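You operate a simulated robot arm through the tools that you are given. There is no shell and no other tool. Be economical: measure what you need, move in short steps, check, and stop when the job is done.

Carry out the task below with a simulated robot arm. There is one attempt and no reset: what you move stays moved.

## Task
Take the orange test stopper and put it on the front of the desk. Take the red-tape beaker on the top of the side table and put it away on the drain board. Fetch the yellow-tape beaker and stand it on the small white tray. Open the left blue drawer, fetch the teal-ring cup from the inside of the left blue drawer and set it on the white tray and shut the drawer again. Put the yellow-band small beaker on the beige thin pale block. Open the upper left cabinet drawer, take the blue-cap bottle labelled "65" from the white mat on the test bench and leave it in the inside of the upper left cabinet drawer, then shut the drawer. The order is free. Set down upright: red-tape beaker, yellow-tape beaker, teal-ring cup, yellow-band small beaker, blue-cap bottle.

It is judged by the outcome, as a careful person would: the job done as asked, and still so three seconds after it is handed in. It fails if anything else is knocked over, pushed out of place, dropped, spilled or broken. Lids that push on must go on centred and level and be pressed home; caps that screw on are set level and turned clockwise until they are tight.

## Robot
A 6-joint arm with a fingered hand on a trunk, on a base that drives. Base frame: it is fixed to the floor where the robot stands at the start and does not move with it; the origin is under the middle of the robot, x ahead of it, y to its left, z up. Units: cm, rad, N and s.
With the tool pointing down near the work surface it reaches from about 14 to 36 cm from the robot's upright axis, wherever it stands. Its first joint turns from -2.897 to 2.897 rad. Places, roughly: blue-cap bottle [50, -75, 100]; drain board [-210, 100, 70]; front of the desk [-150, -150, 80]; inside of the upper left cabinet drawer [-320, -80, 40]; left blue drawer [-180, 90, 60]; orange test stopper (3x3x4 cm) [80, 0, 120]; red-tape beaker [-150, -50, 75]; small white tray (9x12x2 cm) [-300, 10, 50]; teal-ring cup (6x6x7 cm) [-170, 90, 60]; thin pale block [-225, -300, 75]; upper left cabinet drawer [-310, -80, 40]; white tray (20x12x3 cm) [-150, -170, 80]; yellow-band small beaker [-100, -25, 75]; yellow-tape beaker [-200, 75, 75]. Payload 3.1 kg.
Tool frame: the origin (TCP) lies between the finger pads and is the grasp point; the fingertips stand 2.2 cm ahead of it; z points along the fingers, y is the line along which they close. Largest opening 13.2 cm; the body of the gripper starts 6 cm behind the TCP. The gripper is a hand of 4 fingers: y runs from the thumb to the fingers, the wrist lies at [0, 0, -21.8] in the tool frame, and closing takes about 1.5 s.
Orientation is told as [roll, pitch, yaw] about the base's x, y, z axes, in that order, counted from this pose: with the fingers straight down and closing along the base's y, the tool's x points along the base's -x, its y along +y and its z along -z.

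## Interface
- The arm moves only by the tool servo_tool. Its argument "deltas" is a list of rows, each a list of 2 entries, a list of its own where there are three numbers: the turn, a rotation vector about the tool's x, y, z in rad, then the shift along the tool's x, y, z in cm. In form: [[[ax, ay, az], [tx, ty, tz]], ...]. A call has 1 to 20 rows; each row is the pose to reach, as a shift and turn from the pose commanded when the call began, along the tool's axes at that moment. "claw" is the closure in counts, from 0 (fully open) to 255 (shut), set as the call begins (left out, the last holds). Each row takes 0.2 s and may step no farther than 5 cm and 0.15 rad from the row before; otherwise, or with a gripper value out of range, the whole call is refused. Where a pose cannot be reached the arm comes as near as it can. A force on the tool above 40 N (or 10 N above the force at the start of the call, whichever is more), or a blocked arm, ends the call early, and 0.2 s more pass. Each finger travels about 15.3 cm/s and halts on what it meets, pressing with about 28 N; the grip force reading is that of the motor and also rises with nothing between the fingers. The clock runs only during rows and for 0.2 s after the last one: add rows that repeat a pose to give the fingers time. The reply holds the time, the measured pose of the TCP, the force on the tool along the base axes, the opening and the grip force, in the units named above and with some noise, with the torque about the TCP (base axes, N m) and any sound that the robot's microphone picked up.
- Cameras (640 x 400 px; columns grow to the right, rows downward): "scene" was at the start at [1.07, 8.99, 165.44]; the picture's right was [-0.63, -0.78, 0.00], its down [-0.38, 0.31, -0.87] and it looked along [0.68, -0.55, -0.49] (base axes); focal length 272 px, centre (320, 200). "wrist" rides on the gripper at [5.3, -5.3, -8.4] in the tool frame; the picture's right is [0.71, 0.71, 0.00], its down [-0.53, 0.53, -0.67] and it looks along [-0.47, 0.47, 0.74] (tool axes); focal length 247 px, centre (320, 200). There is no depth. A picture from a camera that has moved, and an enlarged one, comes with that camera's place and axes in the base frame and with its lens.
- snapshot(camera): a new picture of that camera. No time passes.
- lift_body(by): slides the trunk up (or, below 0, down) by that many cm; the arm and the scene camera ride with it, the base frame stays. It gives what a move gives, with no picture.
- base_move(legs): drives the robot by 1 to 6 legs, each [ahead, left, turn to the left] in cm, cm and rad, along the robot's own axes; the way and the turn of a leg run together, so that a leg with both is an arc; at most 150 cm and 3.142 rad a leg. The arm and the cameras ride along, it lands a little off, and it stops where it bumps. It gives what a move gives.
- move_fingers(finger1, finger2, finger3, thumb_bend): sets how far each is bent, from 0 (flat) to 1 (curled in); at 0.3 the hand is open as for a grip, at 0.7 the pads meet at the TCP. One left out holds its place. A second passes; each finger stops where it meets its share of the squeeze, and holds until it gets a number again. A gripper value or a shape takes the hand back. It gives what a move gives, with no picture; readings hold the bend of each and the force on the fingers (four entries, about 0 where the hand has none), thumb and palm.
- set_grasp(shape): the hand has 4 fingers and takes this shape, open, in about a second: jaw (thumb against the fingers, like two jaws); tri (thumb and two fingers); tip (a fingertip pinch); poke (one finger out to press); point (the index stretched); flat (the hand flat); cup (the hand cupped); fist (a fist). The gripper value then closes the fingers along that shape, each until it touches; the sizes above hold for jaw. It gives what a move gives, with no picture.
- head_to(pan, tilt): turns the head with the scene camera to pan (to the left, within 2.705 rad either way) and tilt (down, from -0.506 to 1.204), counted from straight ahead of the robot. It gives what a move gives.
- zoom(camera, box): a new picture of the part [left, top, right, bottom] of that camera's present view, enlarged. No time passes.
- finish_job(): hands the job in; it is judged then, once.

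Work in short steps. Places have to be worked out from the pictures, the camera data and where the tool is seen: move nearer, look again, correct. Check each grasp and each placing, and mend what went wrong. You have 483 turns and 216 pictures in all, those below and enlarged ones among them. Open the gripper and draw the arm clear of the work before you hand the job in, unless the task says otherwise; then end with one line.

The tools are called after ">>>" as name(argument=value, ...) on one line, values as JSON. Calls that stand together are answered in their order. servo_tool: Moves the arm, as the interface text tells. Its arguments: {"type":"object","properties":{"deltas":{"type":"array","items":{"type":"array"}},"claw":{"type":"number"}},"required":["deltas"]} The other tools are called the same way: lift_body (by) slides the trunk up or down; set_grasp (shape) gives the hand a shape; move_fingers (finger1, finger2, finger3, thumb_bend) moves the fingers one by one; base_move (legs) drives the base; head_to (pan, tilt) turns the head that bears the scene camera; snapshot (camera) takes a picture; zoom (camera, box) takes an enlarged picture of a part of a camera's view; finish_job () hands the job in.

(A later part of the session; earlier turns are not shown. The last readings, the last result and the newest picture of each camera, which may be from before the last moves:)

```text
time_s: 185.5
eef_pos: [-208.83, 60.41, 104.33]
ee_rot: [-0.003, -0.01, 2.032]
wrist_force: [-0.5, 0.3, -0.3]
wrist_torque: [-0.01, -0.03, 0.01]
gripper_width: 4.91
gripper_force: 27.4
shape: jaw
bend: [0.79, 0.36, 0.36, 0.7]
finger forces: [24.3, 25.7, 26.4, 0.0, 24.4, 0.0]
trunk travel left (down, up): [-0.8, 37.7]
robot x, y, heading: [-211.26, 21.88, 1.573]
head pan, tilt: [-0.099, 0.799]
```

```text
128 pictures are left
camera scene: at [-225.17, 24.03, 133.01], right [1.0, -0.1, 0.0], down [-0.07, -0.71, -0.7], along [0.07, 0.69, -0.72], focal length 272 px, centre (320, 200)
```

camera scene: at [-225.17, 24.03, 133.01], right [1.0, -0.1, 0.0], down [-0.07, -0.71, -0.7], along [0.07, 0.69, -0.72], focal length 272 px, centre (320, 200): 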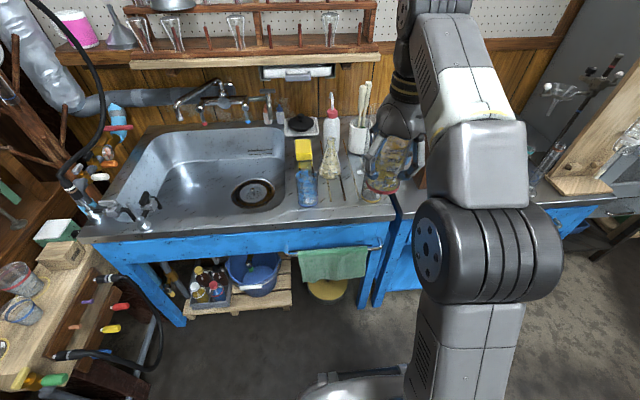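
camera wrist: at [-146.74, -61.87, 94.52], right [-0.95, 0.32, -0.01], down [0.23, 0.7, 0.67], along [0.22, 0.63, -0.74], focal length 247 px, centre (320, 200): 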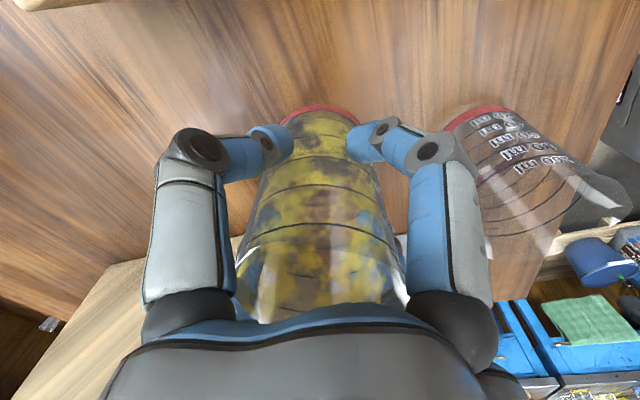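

>>> servo_tool(deltas=[[[0, 0, -0.11], [-0.7, 1.3, 2]], [[0, 0, -0.22], [-1.4, 2.6, 4]], [[0, 0, -0.33], [-2, 3.9, 6]]])

>>> base_move(legs=[[23.5, 0, 0]])

>>> snapshot(camera="scene")

>>> snapshot(camera="wrist")

```text
time_s: 186.3
eef_pos: [-213.18, 60.71, 98.26]
ee_rot: [-0.009, -0.01, 2.363]
wrist_force: [-0.5, -0.3, -1.4]
wrist_torque: [-0.02, -0.04, -0.03]
gripper_width: 4.92
gripper_force: 28.1
shape: jaw
bend: [0.79, 0.36, 0.36, 0.7]
finger forces: [24.2, 25.9, 26.5, 0.1, 24.4, 0.0]
trunk travel left (down, up): [-0.8, 37.7]
robot x, y, heading: [-210.94, 22.1, 1.57]
head pan, tilt: [-0.099, 0.799]
```

```text
time_s: 188.0
eef_pos: [-213.07, 83.74, 98.23]
ee_rot: [-0.005, -0.009, 2.36]
wrist_force: [0.6, 0.9, -1.2]
wrist_torque: [-0.03, -0.08, 0.01]
gripper_width: 4.92
gripper_force: 27.7
shape: jaw
bend: [0.79, 0.36, 0.36, 0.7]
finger forces: [24.3, 25.9, 26.5, 0.0, 24.4, 0.0]
trunk travel left (down, up): [-0.8, 37.7]
robot x, y, heading: [-211.28, 44.88, 1.571]
head pan, tilt: [-0.099, 0.799]
```

```text
127 pictures are left
camera scene: at [-225.2, 47.17, 133.01], right [1.0, -0.1, 0.0], down [-0.07, -0.71, -0.7], along [0.07, 0.69, -0.72], focal length 272 px, centre (320, 200)
```

scene: 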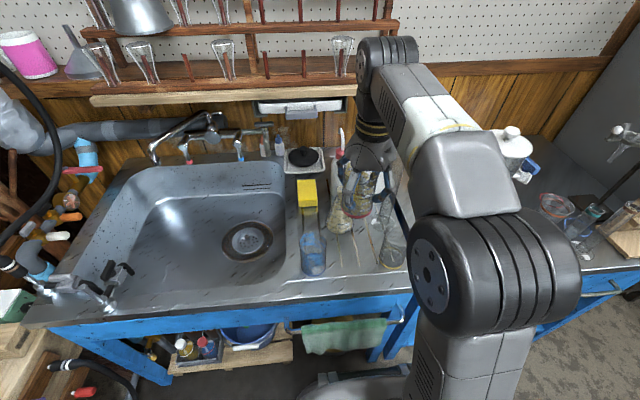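

```text
126 pictures are left
camera wrist: at [-205.59, 83.71, 106.58], right [0.0, -1.0, -0.01], down [-0.74, -0.01, 0.67], along [-0.67, 0.01, -0.74], focal length 247 px, centre (320, 200)
```

wrist: 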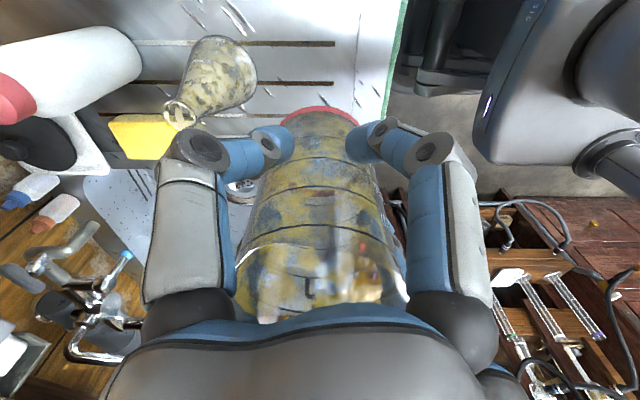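

Same spot as before. Descend, then fine contact.

>>> servo_tool(deltas=[[[0, 0, 0], [0, 0, 4]], [[0, 0, 0], [0, 0, 8]], [[0, 0, 0], [0, 0, 12]], [[0, 0, 0], [0, 0, 15.5]], [[0, 0, 0], [0, 0, 18]]])

>>> zoom(camera="scene", box=[280, 150, 440, 290])

```text
time_s: 189.2
eef_pos: [-213.15, 84.14, 80.17]
ee_rot: [-0.007, -0.011, 2.358]
wrist_force: [-0.7, -1.1, -1.0]
wrist_torque: [0.03, -0.01, 0.01]
gripper_width: 4.9
gripper_force: 28.0
shape: jaw
bend: [0.79, 0.36, 0.36, 0.7]
finger forces: [24.1, 26.5, 27.3, 0.0, 24.4, 0.0]
trunk travel left (down, up): [-0.8, 37.7]
robot x, y, heading: [-211.26, 45.28, 1.57]
head pan, tilt: [-0.099, 0.799]
```

```text
2.86 times, centred on (360, 220) of scene
camera zoom: at [-225.2, 47.11, 133.01], right [1.0, -0.1, 0.0], down [-0.07, -0.71, -0.7], along [0.07, 0.69, -0.72], focal length 778 px, centre (206, 143)
```

zoom: 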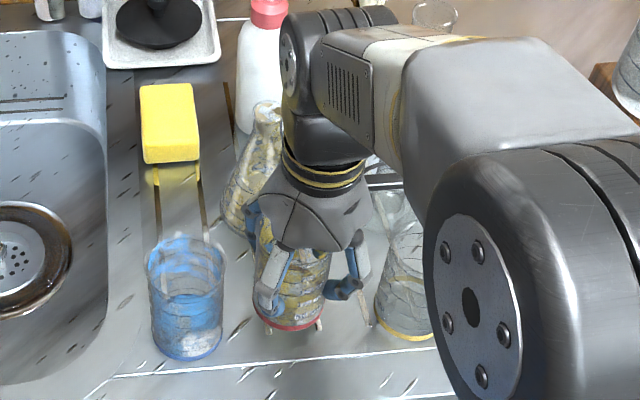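

>>> servo_tool(deltas=[[[0, 0, 0], [0, 0, 0.6]], [[0, 0, 0], [0, 0, 1.2]], [[0, 0, 0], [0, 0, 1.5]], [[0, 0, 0], [0, 0, 1.8]], [[0, 0, 0], [0, 0, 2.1]], [[0, 0, 0], [0, 0, 2.3]]])

```text
time_s: 190.6
eef_pos: [-213.07, 84.04, 78.06]
ee_rot: [-0.007, -0.012, 2.358]
wrist_force: [-1.1, -0.7, 11.4]
wrist_torque: [-0.02, 0.22, 0.03]
gripper_width: 4.9
gripper_force: 27.8
shape: jaw
bend: [0.79, 0.36, 0.36, 0.7]
finger forces: [25.1, 27.6, 27.7, 0.0, 24.9, 0.0]
trunk travel left (down, up): [-0.8, 37.7]
robot x, y, heading: [-211.21, 45.07, 1.573]
head pan, tilt: [-0.099, 0.799]
```

Light contact (11 N). Release to a moderate opening and rise.

>>> servo_tool(deltas=[[[0, 0, 0], [0, 0, 0]], [[0, 0, 0], [0, 0, 0]], [[0, 0, 0], [0, 0, 0]], [[0, 0, 0], [0, 0, 0]], [[0, 0, 0], [0, 0, 0]]], claw=80)

>>> servo_tool(deltas=[[[0, 0, 0], [0, 0, -3]], [[0, 0, 0], [0, 0, -6]], [[0, 0, 0], [0, 0, -10]], [[0, 0, 0], [0, 0, -14]], [[0, 0, 0], [0, 0, -18]], [[0, 0, 0], [0, 0, -20]]])

>>> zoom(camera="scene", box=[280, 150, 440, 290])

>>> snapshot(camera="wrist")

```text
time_s: 191.8
eef_pos: [-213.21, 83.99, 77.89]
ee_rot: [-0.006, -0.008, 2.359]
wrist_force: [-0.8, 0.5, -0.1]
wrist_torque: [0.01, -0.03, -0.04]
gripper_width: 9.01
gripper_force: 0.1
shape: jaw
bend: [0.29, 0.29, 0.29, 0.67]
finger forces: [0.0, 0.0, 0.1, 0.0, 0.0, 0.0]
trunk travel left (down, up): [-0.8, 37.7]
robot x, y, heading: [-211.07, 45.08, 1.57]
head pan, tilt: [-0.099, 0.799]
```

```text
time_s: 193.2
eef_pos: [-213.03, 83.74, 98.07]
ee_rot: [-0.006, -0.007, 2.36]
wrist_force: [0.6, -0.5, -0.3]
wrist_torque: [0.0, -0.04, -0.01]
gripper_width: 9.0
gripper_force: 0.0
shape: jaw
bend: [0.29, 0.29, 0.29, 0.67]
finger forces: [0.1, 0.1, 0.0, 0.1, 0.0, 0.0]
trunk travel left (down, up): [-0.8, 37.7]
robot x, y, heading: [-211.36, 45.34, 1.571]
head pan, tilt: [-0.099, 0.799]
```

```text
2.86 times, centred on (360, 220) of scene
camera zoom: at [-225.2, 47.09, 133.01], right [1.0, -0.1, 0.0], down [-0.07, -0.71, -0.7], along [0.07, 0.69, -0.72], focal length 778 px, centre (206, 143)
```

zoom: 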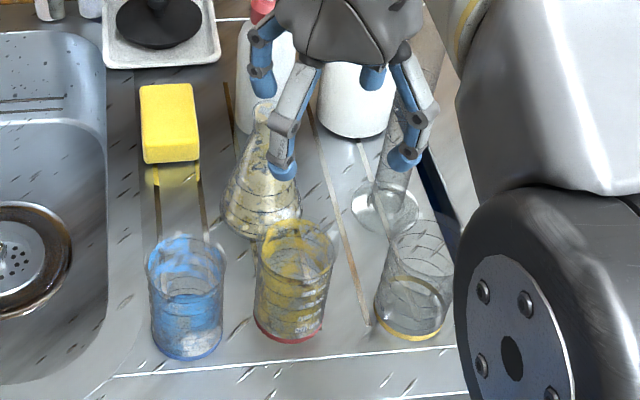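

```text
123 pictures are left
camera wrist: at [-205.61, 83.62, 106.43], right [0.0, -1.0, -0.01], down [-0.74, -0.01, 0.67], along [-0.67, 0.01, -0.74], focal length 247 px, centre (320, 200)
```

wrist: 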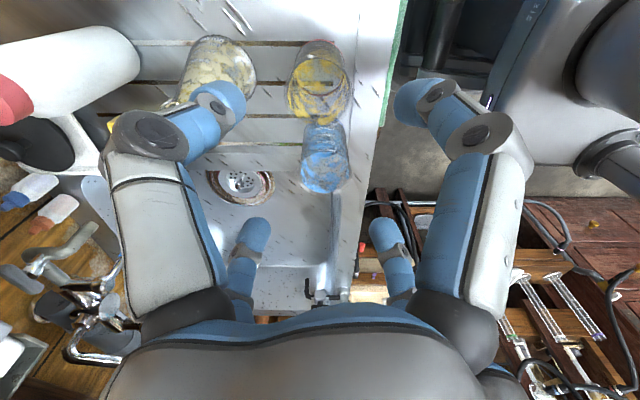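

Red-tape beaker done, and all three large beakers are clearly the same model—good. Next the yellow-tape beaker at about (−202.6,83.1): strafe right 10 cm.

>>> base_move(legs=[[0, -10.3, 0]])

>>> servo_tool(deltas=[[[0, 0, 0], [0, 0, 2]], [[0, 0, 0], [0, 0, 4]]], claw=50)

>>> snapshot(camera="wrist")

>>> snapshot(camera="scene")

```text
time_s: 194.4
eef_pos: [-202.68, 83.77, 98.01]
ee_rot: [-0.005, -0.011, 2.359]
wrist_force: [0.3, 0.3, 0.4]
wrist_torque: [0.03, -0.04, -0.04]
gripper_width: 9.04
gripper_force: 0.1
shape: jaw
bend: [0.29, 0.29, 0.29, 0.67]
finger forces: [0.1, 0.0, 0.0, 0.1, 0.1, 0.0]
trunk travel left (down, up): [-0.8, 37.7]
robot x, y, heading: [-200.8, 45.04, 1.571]
head pan, tilt: [-0.099, 0.799]
```

```text
time_s: 195.0
eef_pos: [-202.88, 83.88, 94.0]
ee_rot: [-0.008, -0.008, 2.359]
wrist_force: [0.9, -0.2, 0.0]
wrist_torque: [0.02, 0.0, 0.0]
gripper_width: 10.59
gripper_force: 0.1
shape: jaw
bend: [0.25, 0.25, 0.25, 0.47]
finger forces: [0.0, 0.1, 0.1, 0.1, 0.0, 0.1]
trunk travel left (down, up): [-0.8, 37.7]
robot x, y, heading: [-200.95, 45.03, 1.574]
head pan, tilt: [-0.099, 0.799]
```

```text
122 pictures are left
camera wrist: at [-195.29, 83.77, 102.38], right [0.0, -1.0, -0.01], down [-0.74, -0.01, 0.67], along [-0.67, 0.01, -0.74], focal length 247 px, centre (320, 200)
```

wrist: 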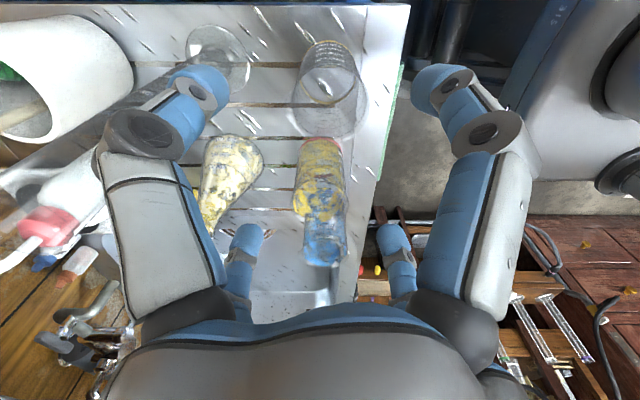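

```text
121 pictures are left
camera scene: at [-214.88, 47.11, 133.01], right [0.99, -0.1, 0.0], down [-0.07, -0.71, -0.7], along [0.07, 0.69, -0.72], focal length 272 px, centre (320, 200)
```

scene: 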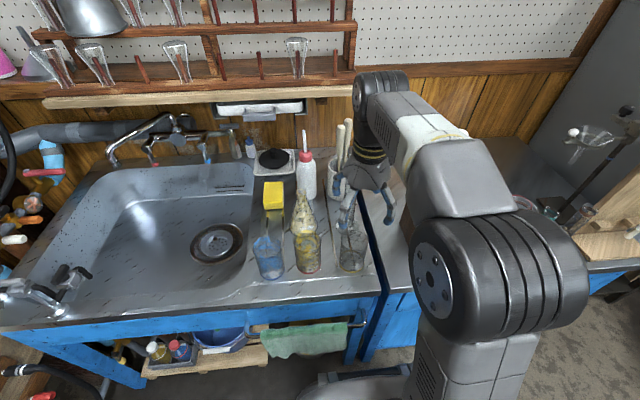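

The beaker is centred under the hand, and the tall cylinder is clear. Descend and grip.

>>> servo_tool(deltas=[[[0, 0, 0], [0, 0, 4]], [[0, 0, 0], [0, 0, 8]], [[0, 0, 0], [0, 0, 10]]])

>>> snapshot(camera="wrist")

```text
time_s: 195.8
eef_pos: [-202.88, 83.77, 84.11]
ee_rot: [-0.008, -0.012, 2.359]
wrist_force: [0.7, 0.0, 0.6]
wrist_torque: [0.01, 0.01, -0.01]
gripper_width: 10.56
gripper_force: 0.0
shape: jaw
bend: [0.25, 0.25, 0.25, 0.47]
finger forces: [0.0, 0.1, 0.0, 0.0, 0.0, 0.0]
trunk travel left (down, up): [-0.8, 37.7]
robot x, y, heading: [-200.94, 45.4, 1.571]
head pan, tilt: [-0.099, 0.799]
```

```text
120 pictures are left
camera wrist: at [-195.39, 83.8, 92.44], right [0.0, -1.0, -0.01], down [-0.74, -0.01, 0.67], along [-0.67, 0.01, -0.74], focal length 247 px, centre (320, 200)
```

wrist: 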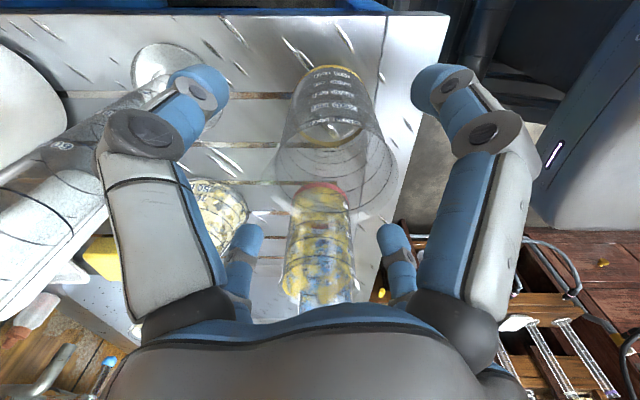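

>>> servo_tool(deltas=[[[0, 0, 0], [0.6, 0, 0]], [[0, 0, 0], [0.6, 0, 3]], [[0, 0, 0], [0.6, 0, 6]]])

>>> servo_tool(deltas=[[[0, 0, 0], [0, 0, 0]], [[0, 0, 0], [0, 0, 0]], [[0, 0, 0], [0, 0, 0]], [[0, 0, 0], [0, 0, 0]], [[0, 0, 0], [0, 0, 0]], [[0, 0, 0], [0, 0, 0]]], claw=255)

>>> servo_tool(deltas=[[[0, 0, 0], [0, 0, -3]], [[0, 0, 0], [0, 0, -6]], [[0, 0, 0], [0, 0, -10]], [[0, 0, 0], [0, 0, -14]], [[0, 0, 0], [0, 0, -18]], [[0, 0, 0], [0, 0, -22]]])

>>> snapshot(camera="scene")

```text
time_s: 196.6
eef_pos: [-202.56, 83.45, 78.15]
ee_rot: [-0.008, -0.008, 2.358]
wrist_force: [0.2, -0.5, 0.6]
wrist_torque: [0.01, -0.01, 0.03]
gripper_width: 10.6
gripper_force: 0.1
shape: jaw
bend: [0.25, 0.25, 0.25, 0.47]
finger forces: [0.0, 0.1, 0.0, 0.1, 0.0, 0.0]
trunk travel left (down, up): [-0.8, 37.7]
robot x, y, heading: [-200.83, 45.2, 1.569]
head pan, tilt: [-0.099, 0.799]
```

```text
time_s: 198.0
eef_pos: [-202.57, 83.57, 78.08]
ee_rot: [-0.007, -0.009, 2.358]
wrist_force: [0.6, -0.6, 0.4]
wrist_torque: [-0.02, -0.02, 0.04]
gripper_width: 5.0
gripper_force: 27.7
shape: jaw
bend: [0.43, 0.35, 0.39, 0.7]
finger forces: [25.1, 25.7, 24.4, 0.1, 25.3, 0.0]
trunk travel left (down, up): [-0.8, 37.7]
robot x, y, heading: [-200.98, 45.29, 1.574]
head pan, tilt: [-0.099, 0.799]
```

```text
time_s: 199.4
eef_pos: [-202.36, 83.22, 100.1]
ee_rot: [-0.006, -0.009, 2.358]
wrist_force: [0.4, -0.9, -1.6]
wrist_torque: [-0.01, 0.01, 0.0]
gripper_width: 4.98
gripper_force: 28.5
shape: jaw
bend: [0.43, 0.35, 0.39, 0.7]
finger forces: [25.3, 26.9, 24.6, 0.1, 25.0, 0.0]
trunk travel left (down, up): [-0.8, 37.7]
robot x, y, heading: [-200.82, 45.19, 1.573]
head pan, tilt: [-0.099, 0.799]
```

```text
119 pictures are left
camera scene: at [-214.88, 47.11, 133.01], right [0.99, -0.1, 0.0], down [-0.07, -0.71, -0.7], along [0.07, 0.69, -0.72], focal length 272 px, centre (320, 200)
```

scene: 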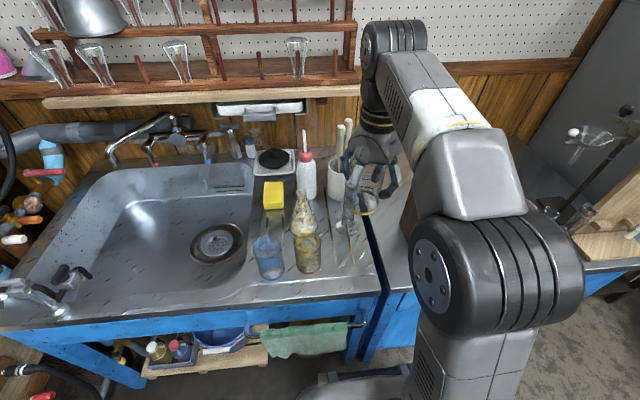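

Yellow-tape beaker held. I back off and turn to face the rack at −x to find the small white tray.

>>> base_move(legs=[[-37, 0, 0], [0, 0, 1.565], [25, 0, 0]])

>>> head_to(pan=0.1, tilt=0.7)

>>> snapshot(camera="scene")

```text
time_s: 207.0
eef_pos: [-263.87, 6.24, 100.0]
ee_rot: [-0.008, -0.009, -2.345]
wrist_force: [-0.4, 0.2, -0.9]
wrist_torque: [0.0, 0.04, -0.05]
gripper_width: 4.97
gripper_force: 27.9
shape: jaw
bend: [0.43, 0.35, 0.39, 0.7]
finger forces: [25.1, 26.4, 24.7, 0.1, 25.0, 0.1]
trunk travel left (down, up): [-0.8, 37.7]
robot x, y, heading: [-225.54, 8.21, -3.134]
head pan, tilt: [-0.099, 0.799]
```

```text
time_s: 207.7
eef_pos: [-263.93, 6.2, 100.06]
ee_rot: [-0.007, -0.01, -2.345]
wrist_force: [-0.7, -0.6, -0.8]
wrist_torque: [0.05, -0.02, 0.01]
gripper_width: 4.95
gripper_force: 27.8
shape: jaw
bend: [0.43, 0.35, 0.39, 0.7]
finger forces: [25.1, 26.3, 24.6, 0.0, 24.9, 0.0]
trunk travel left (down, up): [-0.8, 37.7]
robot x, y, heading: [-226.23, 8.34, -3.135]
head pan, tilt: [0.099, 0.7]
```

```text
118 pictures are left
camera scene: at [-228.09, -7.65, 133.83], right [-0.11, 0.99, 0.0], down [0.64, 0.07, -0.76], along [-0.76, -0.08, -0.64], focal length 272 px, centre (320, 200)
```

scene: 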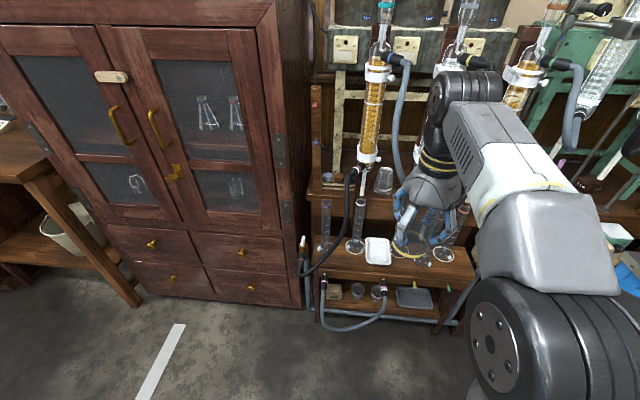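

>>> zoom(camera="scene", box=[290, 130, 490, 330])

>>> snapshot(camera="wrist")

```text
2.00 times, centred on (390, 230) of scene
camera zoom: at [-228.09, -7.65, 133.83], right [-0.11, 0.99, 0.0], down [0.64, 0.07, -0.76], along [-0.76, -0.08, -0.64], focal length 544 px, centre (180, 140)
```

zoom: 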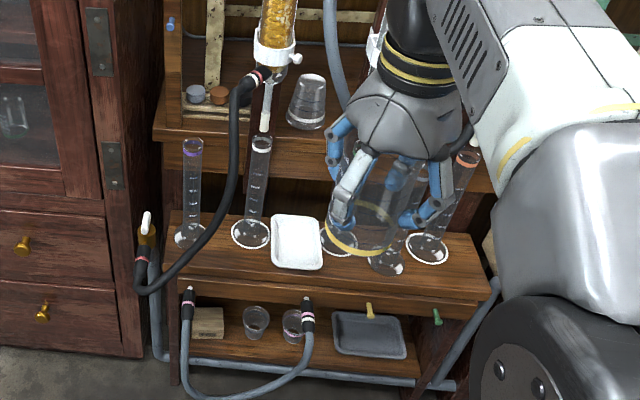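

```text
116 pictures are left
camera wrist: at [-263.85, 13.74, 108.38], right [1.0, 0.01, -0.01], down [0.02, -0.74, 0.67], along [0.0, -0.67, -0.74], focal length 247 px, centre (320, 200)
```

wrist: 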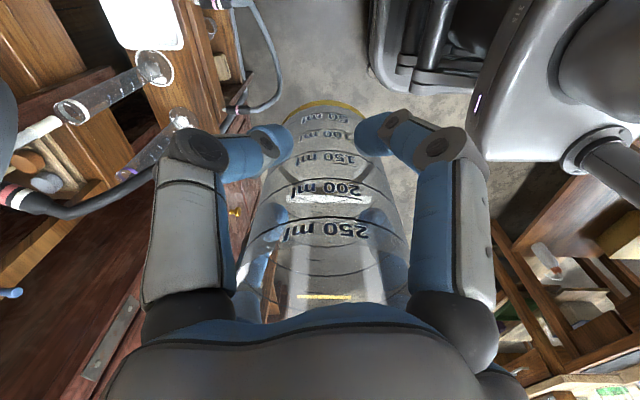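

I swing the arm aside to get an unobstructed view of the tray and its neighbours.

>>> servo_tool(deltas=[[[0, 0, 0], [4.1, -1.2, -1]], [[0, 0, 0], [8.2, -2.4, -2]], [[0, 0, 0], [12.3, -3.6, -3]], [[0, 0, 0], [16.3, -4.8, -4]]])

>>> head_to(pan=-0.1, tilt=0.8)

>>> snapshot(camera="scene")

>>> zoom(camera="scene", box=[220, 60, 420, 240])

```text
time_s: 208.7
eef_pos: [-255.51, 21.42, 104.11]
ee_rot: [-0.006, -0.01, -2.344]
wrist_force: [-0.4, -0.1, -1.1]
wrist_torque: [0.03, 0.03, -0.01]
gripper_width: 4.95
gripper_force: 28.1
shape: jaw
bend: [0.43, 0.35, 0.4, 0.7]
finger forces: [25.0, 26.1, 24.7, 0.0, 24.9, 0.0]
trunk travel left (down, up): [-0.8, 37.7]
robot x, y, heading: [-225.49, 8.12, -3.133]
head pan, tilt: [0.099, 0.7]
```

```text
time_s: 209.4
eef_pos: [-255.72, 21.23, 104.17]
ee_rot: [-0.007, -0.008, -2.346]
wrist_force: [0.4, 0.2, -1.6]
wrist_torque: [0.03, -0.02, 0.0]
gripper_width: 4.92
gripper_force: 28.1
shape: jaw
bend: [0.43, 0.35, 0.4, 0.7]
finger forces: [25.1, 26.0, 24.6, 0.1, 24.9, 0.0]
trunk travel left (down, up): [-0.8, 37.7]
robot x, y, heading: [-226.06, 8.02, -3.135]
head pan, tilt: [-0.099, 0.799]
```

```text
115 pictures are left
camera scene: at [-227.68, -6.01, 133.01], right [0.09, 1.0, 0.0], down [0.71, -0.06, -0.7], along [-0.69, 0.06, -0.72], focal length 272 px, centre (320, 200)
```

scene: 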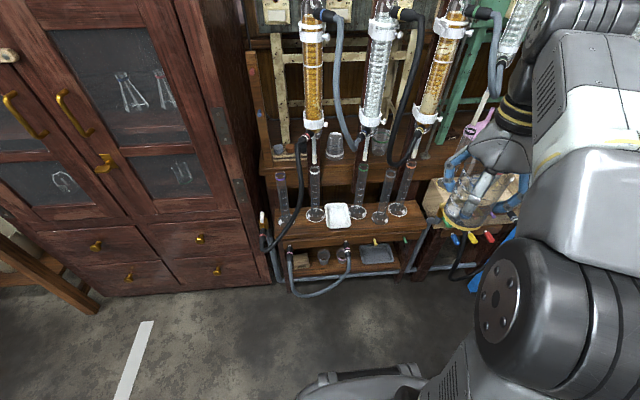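

```text
2.22 times, centred on (320, 150) of scene
camera zoom: at [-227.68, -6.01, 133.01], right [0.09, 1.0, 0.0], down [0.71, -0.06, -0.7], along [-0.69, 0.06, -0.72], focal length 605 px, centre (320, 311)
```

zoom: 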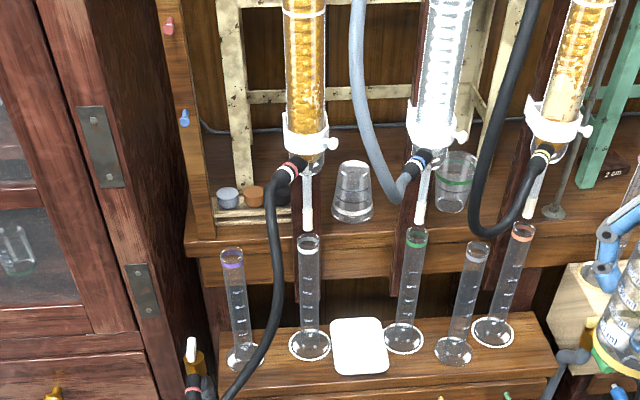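

The tray (~(−297.6,7,50)) sits between two measuring cylinders (y≈−1.6 and 15.8, tops z≈75). I'll enter from the front at low height with fingers diagonal. First lower the arm in free space in front.

>>> servo_tool(deltas=[[[0, 0, 0], [-3.7, 1.4, 1]], [[0, 0, 0], [-7.4, 2.7, 3]], [[0, 0, 0], [-11, 4, 6]], [[0, 0, 0], [-14.7, 5.4, 10]], [[0, 0, 0], [-14.7, 5.4, 14.5]], [[0, 0, 0], [-14.7, 5.4, 19]], [[0, 0, 0], [-14.7, 5.4, 23.5]], [[0, 0, 0], [-14.7, 5.4, 28]], [[0, 0, 0], [-14.7, 5.4, 32.5]], [[0, 0, 0], [-14.7, 5.4, 37]]])

>>> head_to(pan=0.2, tilt=0.8)

>>> snapshot(camera="scene")

```text
refused: row 4 steps farther than a row can; nothing moved
```

```text
time_s: 210.2
eef_pos: [-255.53, 21.06, 104.0]
ee_rot: [-0.007, -0.008, -2.347]
wrist_force: [0.6, 0.1, -2.0]
wrist_torque: [0.03, -0.01, 0.04]
gripper_width: 4.95
gripper_force: 28.3
shape: jaw
bend: [0.43, 0.35, 0.4, 0.7]
finger forces: [25.1, 26.1, 24.6, 0.0, 24.9, 0.0]
trunk travel left (down, up): [-0.8, 37.7]
robot x, y, heading: [-225.76, 7.93, -3.13]
head pan, tilt: [0.201, 0.799]
```

```text
113 pictures are left
camera scene: at [-227.54, -8.4, 133.01], right [-0.21, 0.98, 0.0], down [0.7, 0.15, -0.7], along [-0.68, -0.14, -0.72], focal length 272 px, centre (320, 200)
```

scene: 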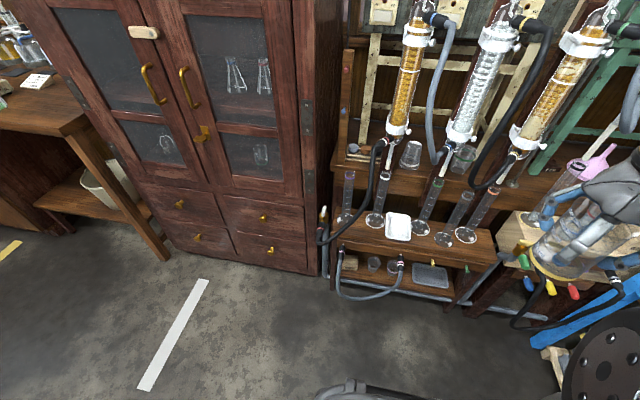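

>>> servo_tool(deltas=[[[0, 0, 0], [-3.5, 1.3, 1]], [[0, 0, 0], [-7, 2.6, 3]], [[0, 0, 0], [-10.5, 3.9, 5.5]], [[0, 0, 0], [-13.5, 5, 9]], [[0, 0, 0], [-14.7, 5.4, 13]], [[0, 0, 0], [-14.7, 5.4, 17.5]], [[0, 0, 0], [-14.7, 5.4, 22]], [[0, 0, 0], [-14.7, 5.4, 26.5]], [[0, 0, 0], [-14.7, 5.4, 31]], [[0, 0, 0], [-14.7, 5.4, 35]], [[0, 0, 0], [-14.7, 5.4, 38]]])

>>> snapshot(camera="scene")

```text
time_s: 212.6
eef_pos: [-262.79, 6.88, 66.02]
ee_rot: [-0.007, -0.009, -2.346]
wrist_force: [-0.2, 0.0, -1.7]
wrist_torque: [0.01, 0.0, 0.03]
gripper_width: 4.93
gripper_force: 28.3
shape: jaw
bend: [0.43, 0.35, 0.4, 0.7]
finger forces: [25.1, 27.2, 25.0, 0.0, 24.4, 0.0]
trunk travel left (down, up): [-0.8, 37.7]
robot x, y, heading: [-225.91, 8.04, -3.133]
head pan, tilt: [0.201, 0.799]
```

```text
112 pictures are left
camera scene: at [-227.56, -8.42, 133.01], right [-0.21, 0.98, 0.0], down [0.7, 0.15, -0.7], along [-0.68, -0.14, -0.72], focal length 272 px, centre (320, 200)
```

scene: 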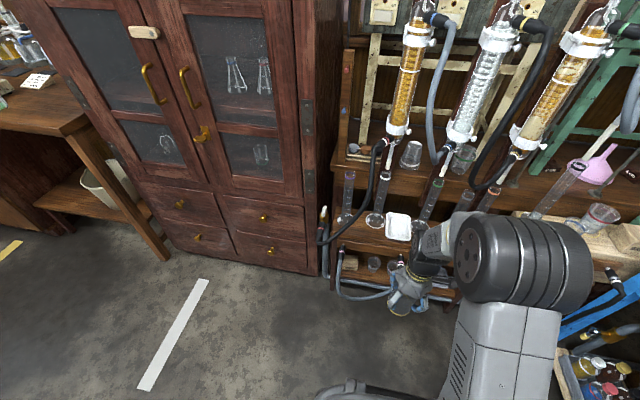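

Reach is fine. Drive 20 cm forward, then check with the wrist camera.

>>> base_move(legs=[[20, 0, 0]])

>>> head_to(pan=0.2, tilt=1.0)

>>> snapshot(camera="scene")

>>> snapshot(camera="wrist")

```text
time_s: 214.2
eef_pos: [-282.81, 6.44, 65.98]
ee_rot: [-0.007, -0.007, -2.34]
wrist_force: [-0.3, -0.4, -0.2]
wrist_torque: [0.02, -0.01, 0.01]
gripper_width: 4.91
gripper_force: 28.0
shape: jaw
bend: [0.43, 0.35, 0.4, 0.7]
finger forces: [25.1, 27.3, 24.9, 0.1, 24.3, 0.0]
trunk travel left (down, up): [-0.8, 37.7]
robot x, y, heading: [-246.0, 8.14, -3.131]
head pan, tilt: [0.201, 0.799]
```

```text
time_s: 215.0
eef_pos: [-282.79, 6.49, 66.03]
ee_rot: [-0.008, -0.009, -2.338]
wrist_force: [0.1, -0.7, 0.0]
wrist_torque: [0.01, 0.0, 0.02]
gripper_width: 4.89
gripper_force: 28.1
shape: jaw
bend: [0.43, 0.35, 0.4, 0.7]
finger forces: [25.0, 27.2, 24.8, 0.1, 24.3, 0.1]
trunk travel left (down, up): [-0.8, 37.7]
robot x, y, heading: [-245.78, 7.98, -3.124]
head pan, tilt: [0.201, 1.0]
```

```text
111 pictures are left
camera scene: at [-246.44, -8.42, 131.5], right [-0.21, 0.98, 0.0], down [0.82, 0.18, -0.54], along [-0.53, -0.12, -0.84], focal length 272 px, centre (320, 200)
```

scene: 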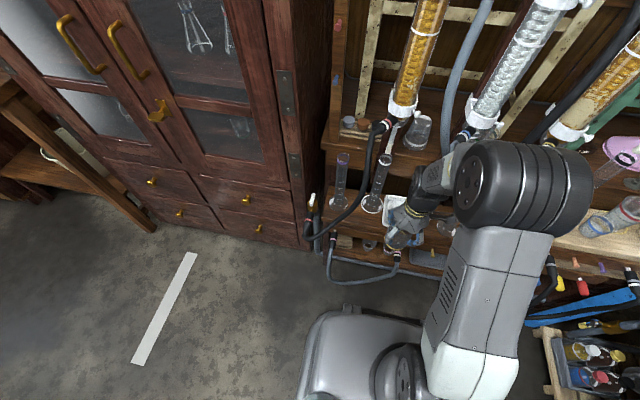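

```text
110 pictures are left
camera wrist: at [-282.9, 13.92, 74.49], right [1.0, 0.02, -0.01], down [0.02, -0.74, 0.67], along [0.0, -0.67, -0.74], focal length 247 px, centre (320, 200)
```

wrist: 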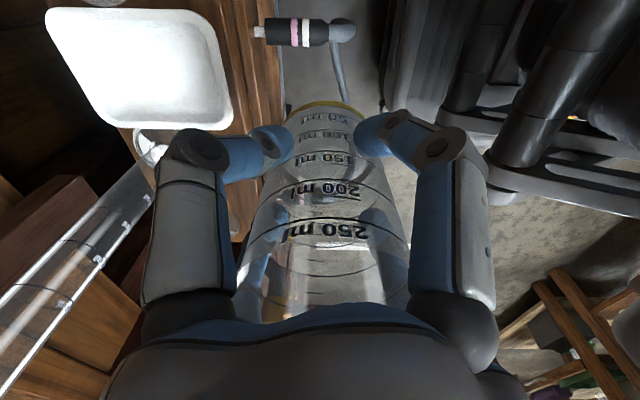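

Tray measured: centre (−298.3,6.9), long side along x. Hoses stop the base going much closer, so I test how far the arm reaches from here.

>>> servo_tool(deltas=[[[0, 0, 0], [-1.5, -2, 0]], [[0, 0, 0], [-3, -4, 0]], [[0, 0, 0], [-4.4, -5.8, 0]]])

>>> head_to(pan=0.6, tilt=1.0)

>>> snapshot(camera="scene")

```text
time_s: 215.8
eef_pos: [-289.99, 7.32, 66.26]
ee_rot: [-0.008, -0.009, -2.34]
wrist_force: [-0.3, 0.2, -0.5]
wrist_torque: [0.01, -0.02, -0.03]
gripper_width: 4.9
gripper_force: 28.5
shape: jaw
bend: [0.43, 0.35, 0.4, 0.7]
finger forces: [25.1, 27.6, 24.9, 0.1, 24.4, 0.1]
trunk travel left (down, up): [-0.8, 37.7]
robot x, y, heading: [-246.27, 8.17, -3.127]
head pan, tilt: [0.201, 1.0]
```

```text
time_s: 216.6
eef_pos: [-290.01, 7.27, 66.2]
ee_rot: [-0.006, -0.009, -2.338]
wrist_force: [-0.6, 0.8, -1.1]
wrist_torque: [-0.03, 0.01, -0.03]
gripper_width: 4.9
gripper_force: 27.9
shape: jaw
bend: [0.43, 0.35, 0.4, 0.7]
finger forces: [25.0, 27.6, 24.9, 0.0, 24.3, 0.1]
trunk travel left (down, up): [-0.8, 37.7]
robot x, y, heading: [-245.83, 7.87, -3.129]
head pan, tilt: [0.6, 1.0]
```

```text
109 pictures are left
camera scene: at [-245.33, -10.94, 131.5], right [-0.58, 0.82, 0.0], down [0.69, 0.48, -0.54], along [-0.44, -0.31, -0.84], focal length 272 px, centre (320, 200)
```

scene: 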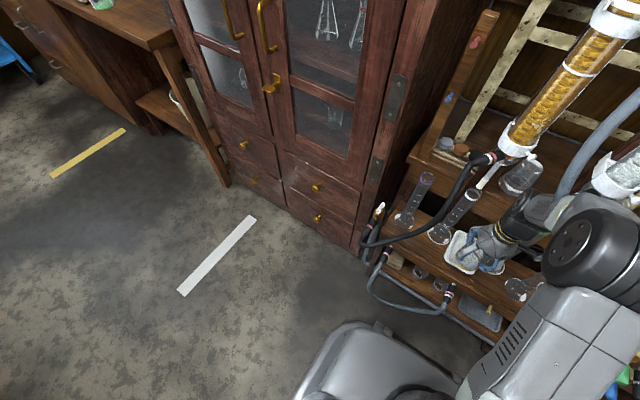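

Reach 44 cm works, and the hose loop is ~11 cm ahead of the base. I drive 4.5 cm more.

>>> base_move(legs=[[4.5, 0, 0]])

>>> snapshot(camera="wrist")

>>> zoom(camera="scene", box=[400, 120, 560, 340])

```text
time_s: 217.5
eef_pos: [-294.6, 7.16, 66.3]
ee_rot: [-0.006, -0.009, -2.34]
wrist_force: [-0.3, -0.1, -1.1]
wrist_torque: [0.03, 0.04, 0.0]
gripper_width: 4.91
gripper_force: 27.9
shape: jaw
bend: [0.43, 0.35, 0.4, 0.7]
finger forces: [25.1, 27.6, 24.9, 0.0, 24.5, 0.1]
trunk travel left (down, up): [-0.8, 37.7]
robot x, y, heading: [-250.45, 7.45, -3.132]
head pan, tilt: [0.6, 1.0]
```

```text
108 pictures are left
camera wrist: at [-294.61, 14.76, 74.58], right [1.0, 0.02, -0.01], down [0.02, -0.74, 0.67], along [0.0, -0.67, -0.74], focal length 247 px, centre (320, 200)
```

wrist: 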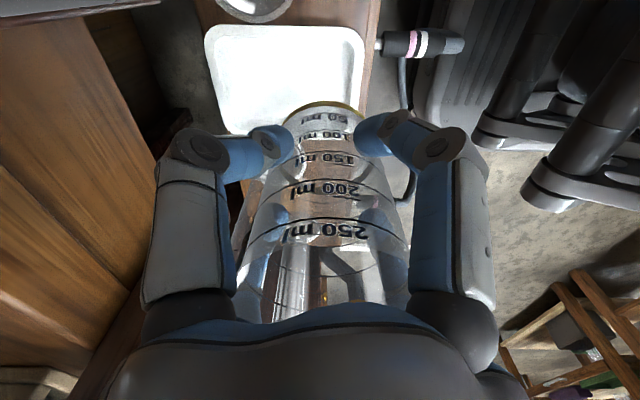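

```text
1.82 times, centred on (480, 230) of scene
camera zoom: at [-249.93, -11.02, 131.5], right [-0.58, 0.82, 0.0], down [0.69, 0.49, -0.54], along [-0.44, -0.31, -0.84], focal length 495 px, centre (29, 146)
```

zoom: 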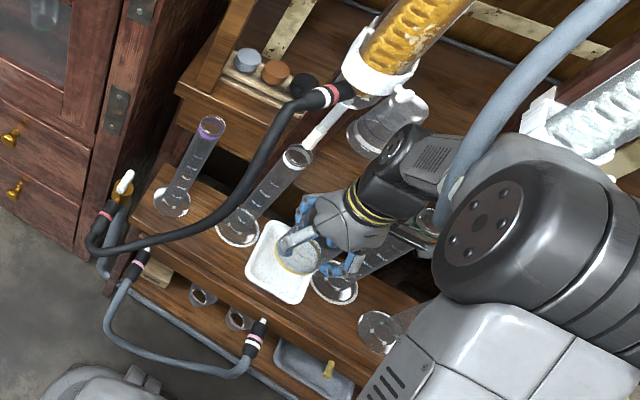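

I need to check the grey hose near the wrist before going further in.

>>> zoom(camera="scene", box=[470, 150, 600, 260])

>>> head_to(pan=0.2, tilt=0.8)

>>> zoom(camera="scene", box=[340, 60, 540, 260])

```text
3.64 times, centred on (535, 205) of scene
camera zoom: at [-249.93, -11.02, 131.5], right [-0.58, 0.82, 0.0], down [0.69, 0.49, -0.54], along [-0.44, -0.31, -0.84], focal length 990 px, centre (-462, 182)
```

zoom: 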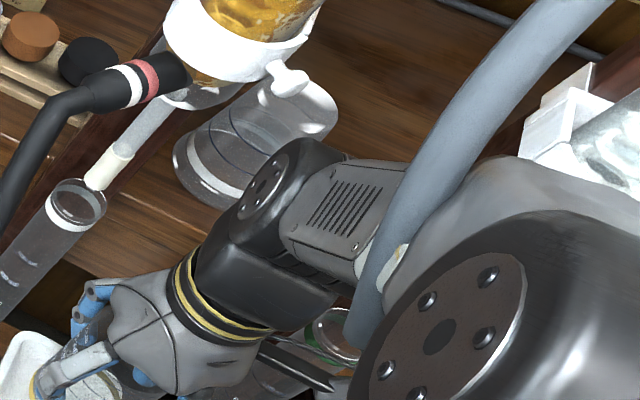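

```text
time_s: 218.4
eef_pos: [-294.53, 7.35, 66.18]
ee_rot: [-0.008, -0.01, -2.337]
wrist_force: [0.0, -1.3, -0.7]
wrist_torque: [-0.01, -0.02, -0.02]
gripper_width: 4.93
gripper_force: 27.7
shape: jaw
bend: [0.43, 0.35, 0.4, 0.7]
finger forces: [25.1, 27.6, 24.9, 0.0, 24.4, 0.0]
trunk travel left (down, up): [-0.8, 37.7]
robot x, y, heading: [-250.77, 7.65, -3.127]
head pan, tilt: [0.201, 0.799]
```

```text
2.00 times, centred on (440, 160) of scene
camera zoom: at [-252.04, -8.72, 133.01], right [-0.21, 0.98, 0.0], down [0.7, 0.15, -0.7], along [-0.68, -0.15, -0.72], focal length 544 px, centre (80, 280)
```

zoom: 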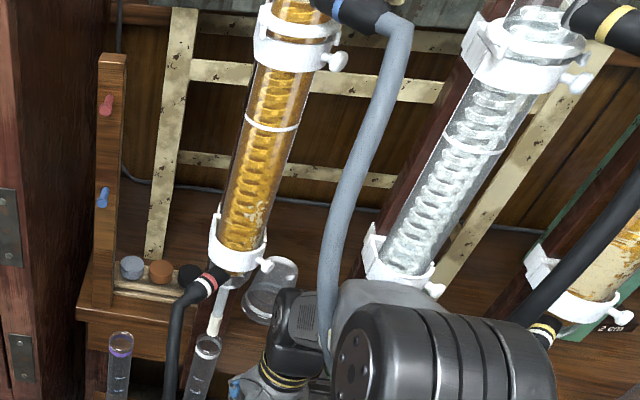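

Triangulation places the hose's lowest point at about (−284.5,7.5,92), just above the forearm—so going lower is fine, and I must exit at TCP height ≤66.5. I move over the tray and lower.

>>> servo_tool(deltas=[[[0, 0, 0], [-0.9, -0.95, 0.5]], [[0, 0, 0], [-1.85, -1.9, 1]], [[0, 0, 0], [-1.85, -1.9, 3]], [[0, 0, 0], [-1.85, -1.9, 5]], [[0, 0, 0], [-1.85, -1.9, 6.5]]])

>>> snapshot(camera="wrist")

>>> head_to(pan=0.6, tilt=1.0)

>>> zoom(camera="scene", box=[400, 140, 560, 280])

```text
time_s: 219.6
eef_pos: [-297.21, 7.21, 59.6]
ee_rot: [-0.007, -0.008, -2.339]
wrist_force: [0.2, 0.2, -0.6]
wrist_torque: [-0.01, 0.05, 0.01]
gripper_width: 4.9
gripper_force: 28.0
shape: jaw
bend: [0.43, 0.35, 0.4, 0.7]
finger forces: [25.0, 27.8, 24.9, 0.1, 24.3, 0.0]
trunk travel left (down, up): [-0.8, 37.7]
robot x, y, heading: [-250.15, 7.49, -3.127]
head pan, tilt: [0.201, 0.799]
```

```text
104 pictures are left
camera wrist: at [-297.25, 14.72, 67.95], right [1.0, 0.02, -0.01], down [0.02, -0.74, 0.67], along [0.0, -0.67, -0.74], focal length 247 px, centre (320, 200)
```

wrist: 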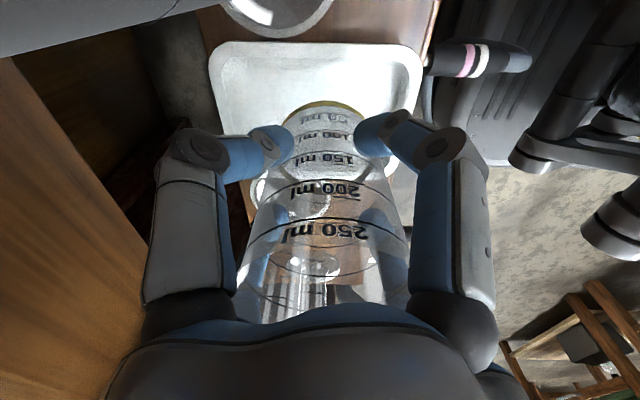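

```text
time_s: 220.5
eef_pos: [-297.14, 7.12, 59.65]
ee_rot: [-0.006, -0.008, -2.339]
wrist_force: [-0.6, -0.3, -0.6]
wrist_torque: [0.03, -0.01, 0.0]
gripper_width: 4.92
gripper_force: 27.4
shape: jaw
bend: [0.43, 0.35, 0.4, 0.7]
finger forces: [25.1, 27.7, 24.9, 0.0, 24.3, 0.0]
trunk travel left (down, up): [-0.8, 37.7]
robot x, y, heading: [-250.4, 7.89, -3.132]
head pan, tilt: [0.6, 1.0]
```

```text
2.86 times, centred on (480, 210) of scene
camera zoom: at [-249.86, -11.01, 131.5], right [-0.58, 0.82, 0.0], down [0.69, 0.48, -0.54], along [-0.44, -0.31, -0.84], focal length 778 px, centre (-137, 171)
```

zoom: 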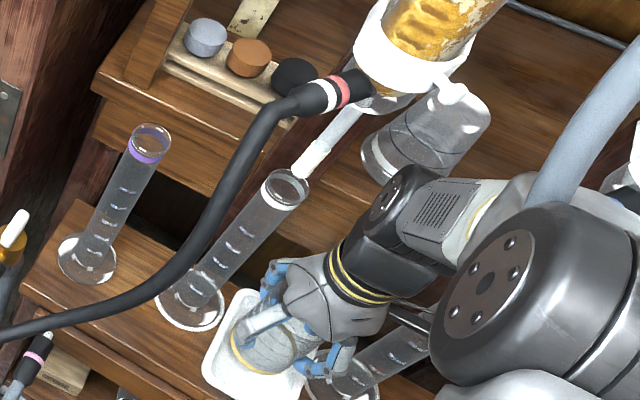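

Beaker is over the tray. Lower to contact.

>>> servo_tool(deltas=[[[0, 0, 0], [0, 0, 0.4]], [[0, 0, 0], [0, 0, 0.8]], [[0, 0, 0], [0, 0, 1.1]], [[0, 0, 0], [0, 0, 1.4]]])

```text
time_s: 221.5
eef_pos: [-297.25, 7.21, 58.37]
ee_rot: [-0.007, -0.009, -2.34]
wrist_force: [0.2, -0.1, -1.7]
wrist_torque: [0.0, -0.01, 0.0]
gripper_width: 4.89
gripper_force: 28.1
shape: jaw
bend: [0.43, 0.35, 0.4, 0.7]
finger forces: [25.1, 27.8, 24.9, 0.0, 24.3, 0.0]
trunk travel left (down, up): [-0.8, 37.7]
robot x, y, heading: [-250.53, 8.05, -3.13]
head pan, tilt: [0.6, 1.0]
```

>>> servo_tool(deltas=[[[0, 0, 0], [0, 0, 0.3]], [[0, 0, 0], [0, 0, 0.6]], [[0, 0, 0], [0, 0, 0.9]], [[0, 0, 0], [0, 0, 1.2]]])

```text
time_s: 222.5
eef_pos: [-297.29, 7.18, 57.17]
ee_rot: [-0.009, -0.009, -2.338]
wrist_force: [-0.3, -0.4, -0.5]
wrist_torque: [0.03, 0.01, -0.02]
gripper_width: 4.92
gripper_force: 27.5
shape: jaw
bend: [0.43, 0.35, 0.4, 0.7]
finger forces: [25.2, 27.8, 24.9, 0.1, 24.4, 0.0]
trunk travel left (down, up): [-0.8, 37.7]
robot x, y, heading: [-250.2, 7.85, -3.132]
head pan, tilt: [0.6, 1.0]
```

>>> servo_tool(deltas=[[[0, 0, 0], [0, 0, 0.3]], [[0, 0, 0], [0, 0, 0.6]], [[0, 0, 0], [0, 0, 0.9]], [[0, 0, 0], [0, 0, 1.2]]])

>>> zoom(camera="scene", box=[400, 140, 560, 280])

```text
time_s: 223.5
eef_pos: [-297.35, 7.23, 56.32]
ee_rot: [-0.013, -0.014, -2.339]
wrist_force: [1.7, -0.3, 28.6]
wrist_torque: [-0.16, -0.24, -0.01]
gripper_width: 4.94
gripper_force: 28.2
shape: jaw
bend: [0.8, 0.35, 0.39, 0.7]
finger forces: [28.6, 31.2, 27.1, 0.0, 27.1, 0.0]
trunk travel left (down, up): [-0.8, 37.7]
robot x, y, heading: [-250.49, 7.99, -3.13]
head pan, tilt: [0.6, 1.0]
```

```text
2.86 times, centred on (480, 210) of scene
camera zoom: at [-249.54, -11.01, 131.52], right [-0.58, 0.82, 0.0], down [0.69, 0.49, -0.54], along [-0.44, -0.31, -0.84], focal length 778 px, centre (-137, 171)
```

zoom: 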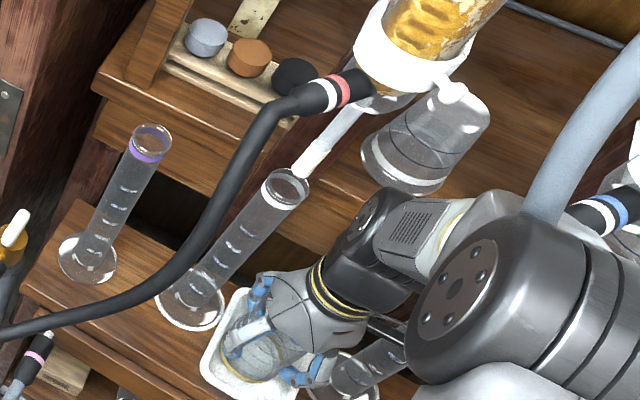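

Contact. Ease up 0.3 cm, open modestly, and rise to exactly z≈66.

>>> servo_tool(deltas=[[[0, 0, 0], [0, 0, -0.25]], [[0, 0, 0], [0, 0, -0.25]]])

>>> servo_tool(deltas=[[[0, 0, 0], [0, 0, 0]], [[0, 0, 0], [0, 0, 0]], [[0, 0, 0], [0, 0, 0]], [[0, 0, 0], [0, 0, 0]], [[0, 0, 0], [0, 0, 0]]], claw=95)

>>> servo_tool(deltas=[[[0, 0, 0], [0, 0, -2]], [[0, 0, 0], [0, 0, -4]], [[0, 0, 0], [0, 0, -6.5]], [[0, 0, 0], [0, 0, -9.3]]])

>>> snapshot(camera="wrist")

>>> zoom(camera="scene", box=[400, 140, 560, 280])

```text
time_s: 224.1
eef_pos: [-297.28, 7.19, 56.36]
ee_rot: [-0.009, -0.012, -2.338]
wrist_force: [-2.6, 0.4, 22.9]
wrist_torque: [-0.1, -0.04, -0.01]
gripper_width: 4.97
gripper_force: 28.1
shape: jaw
bend: [0.8, 0.35, 0.39, 0.7]
finger forces: [28.0, 29.9, 28.3, 0.0, 28.1, 0.1]
trunk travel left (down, up): [-0.8, 37.7]
robot x, y, heading: [-250.29, 7.66, -3.131]
head pan, tilt: [0.6, 1.0]
```

```text
time_s: 225.3
eef_pos: [-297.26, 7.11, 56.27]
ee_rot: [-0.007, -0.008, -2.338]
wrist_force: [0.7, 0.4, 0.0]
wrist_torque: [0.0, 0.03, 0.01]
gripper_width: 8.22
gripper_force: 0.1
shape: jaw
bend: [0.31, 0.31, 0.31, 0.7]
finger forces: [0.1, 0.0, 0.0, 0.1, 0.1, 0.0]
trunk travel left (down, up): [-0.8, 37.7]
robot x, y, heading: [-249.93, 7.61, -3.124]
head pan, tilt: [0.6, 1.0]
```

```text
time_s: 226.3
eef_pos: [-297.23, 7.16, 65.35]
ee_rot: [-0.006, -0.01, -2.34]
wrist_force: [-1.0, -0.4, 0.2]
wrist_torque: [0.01, -0.02, 0.01]
gripper_width: 8.22
gripper_force: 0.1
shape: jaw
bend: [0.31, 0.31, 0.31, 0.7]
finger forces: [0.1, 0.0, 0.0, 0.1, 0.1, 0.0]
trunk travel left (down, up): [-0.8, 37.7]
robot x, y, heading: [-250.16, 7.78, -3.131]
head pan, tilt: [0.6, 1.0]
```

```text
101 pictures are left
camera wrist: at [-297.26, 14.74, 73.75], right [1.0, 0.02, -0.01], down [0.02, -0.74, 0.67], along [0.0, -0.67, -0.74], focal length 247 px, centre (320, 200)
```

wrist: 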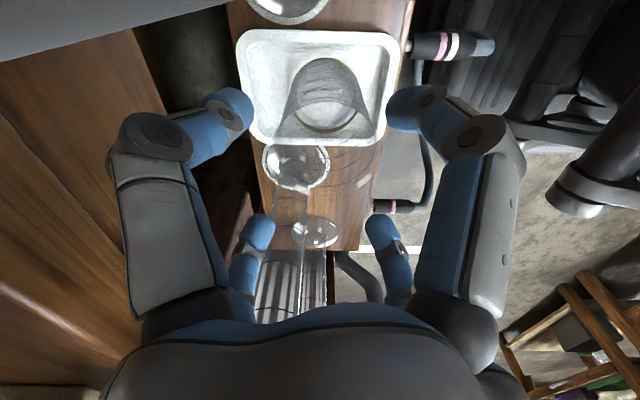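

```text
2.86 times, centred on (480, 210) of scene
camera zoom: at [-249.83, -11.01, 131.5], right [-0.58, 0.82, 0.0], down [0.69, 0.49, -0.54], along [-0.44, -0.31, -0.84], focal length 778 px, centre (-137, 171)
```

zoom: 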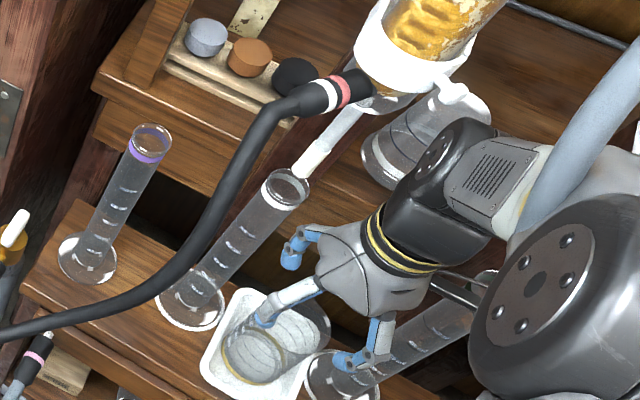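

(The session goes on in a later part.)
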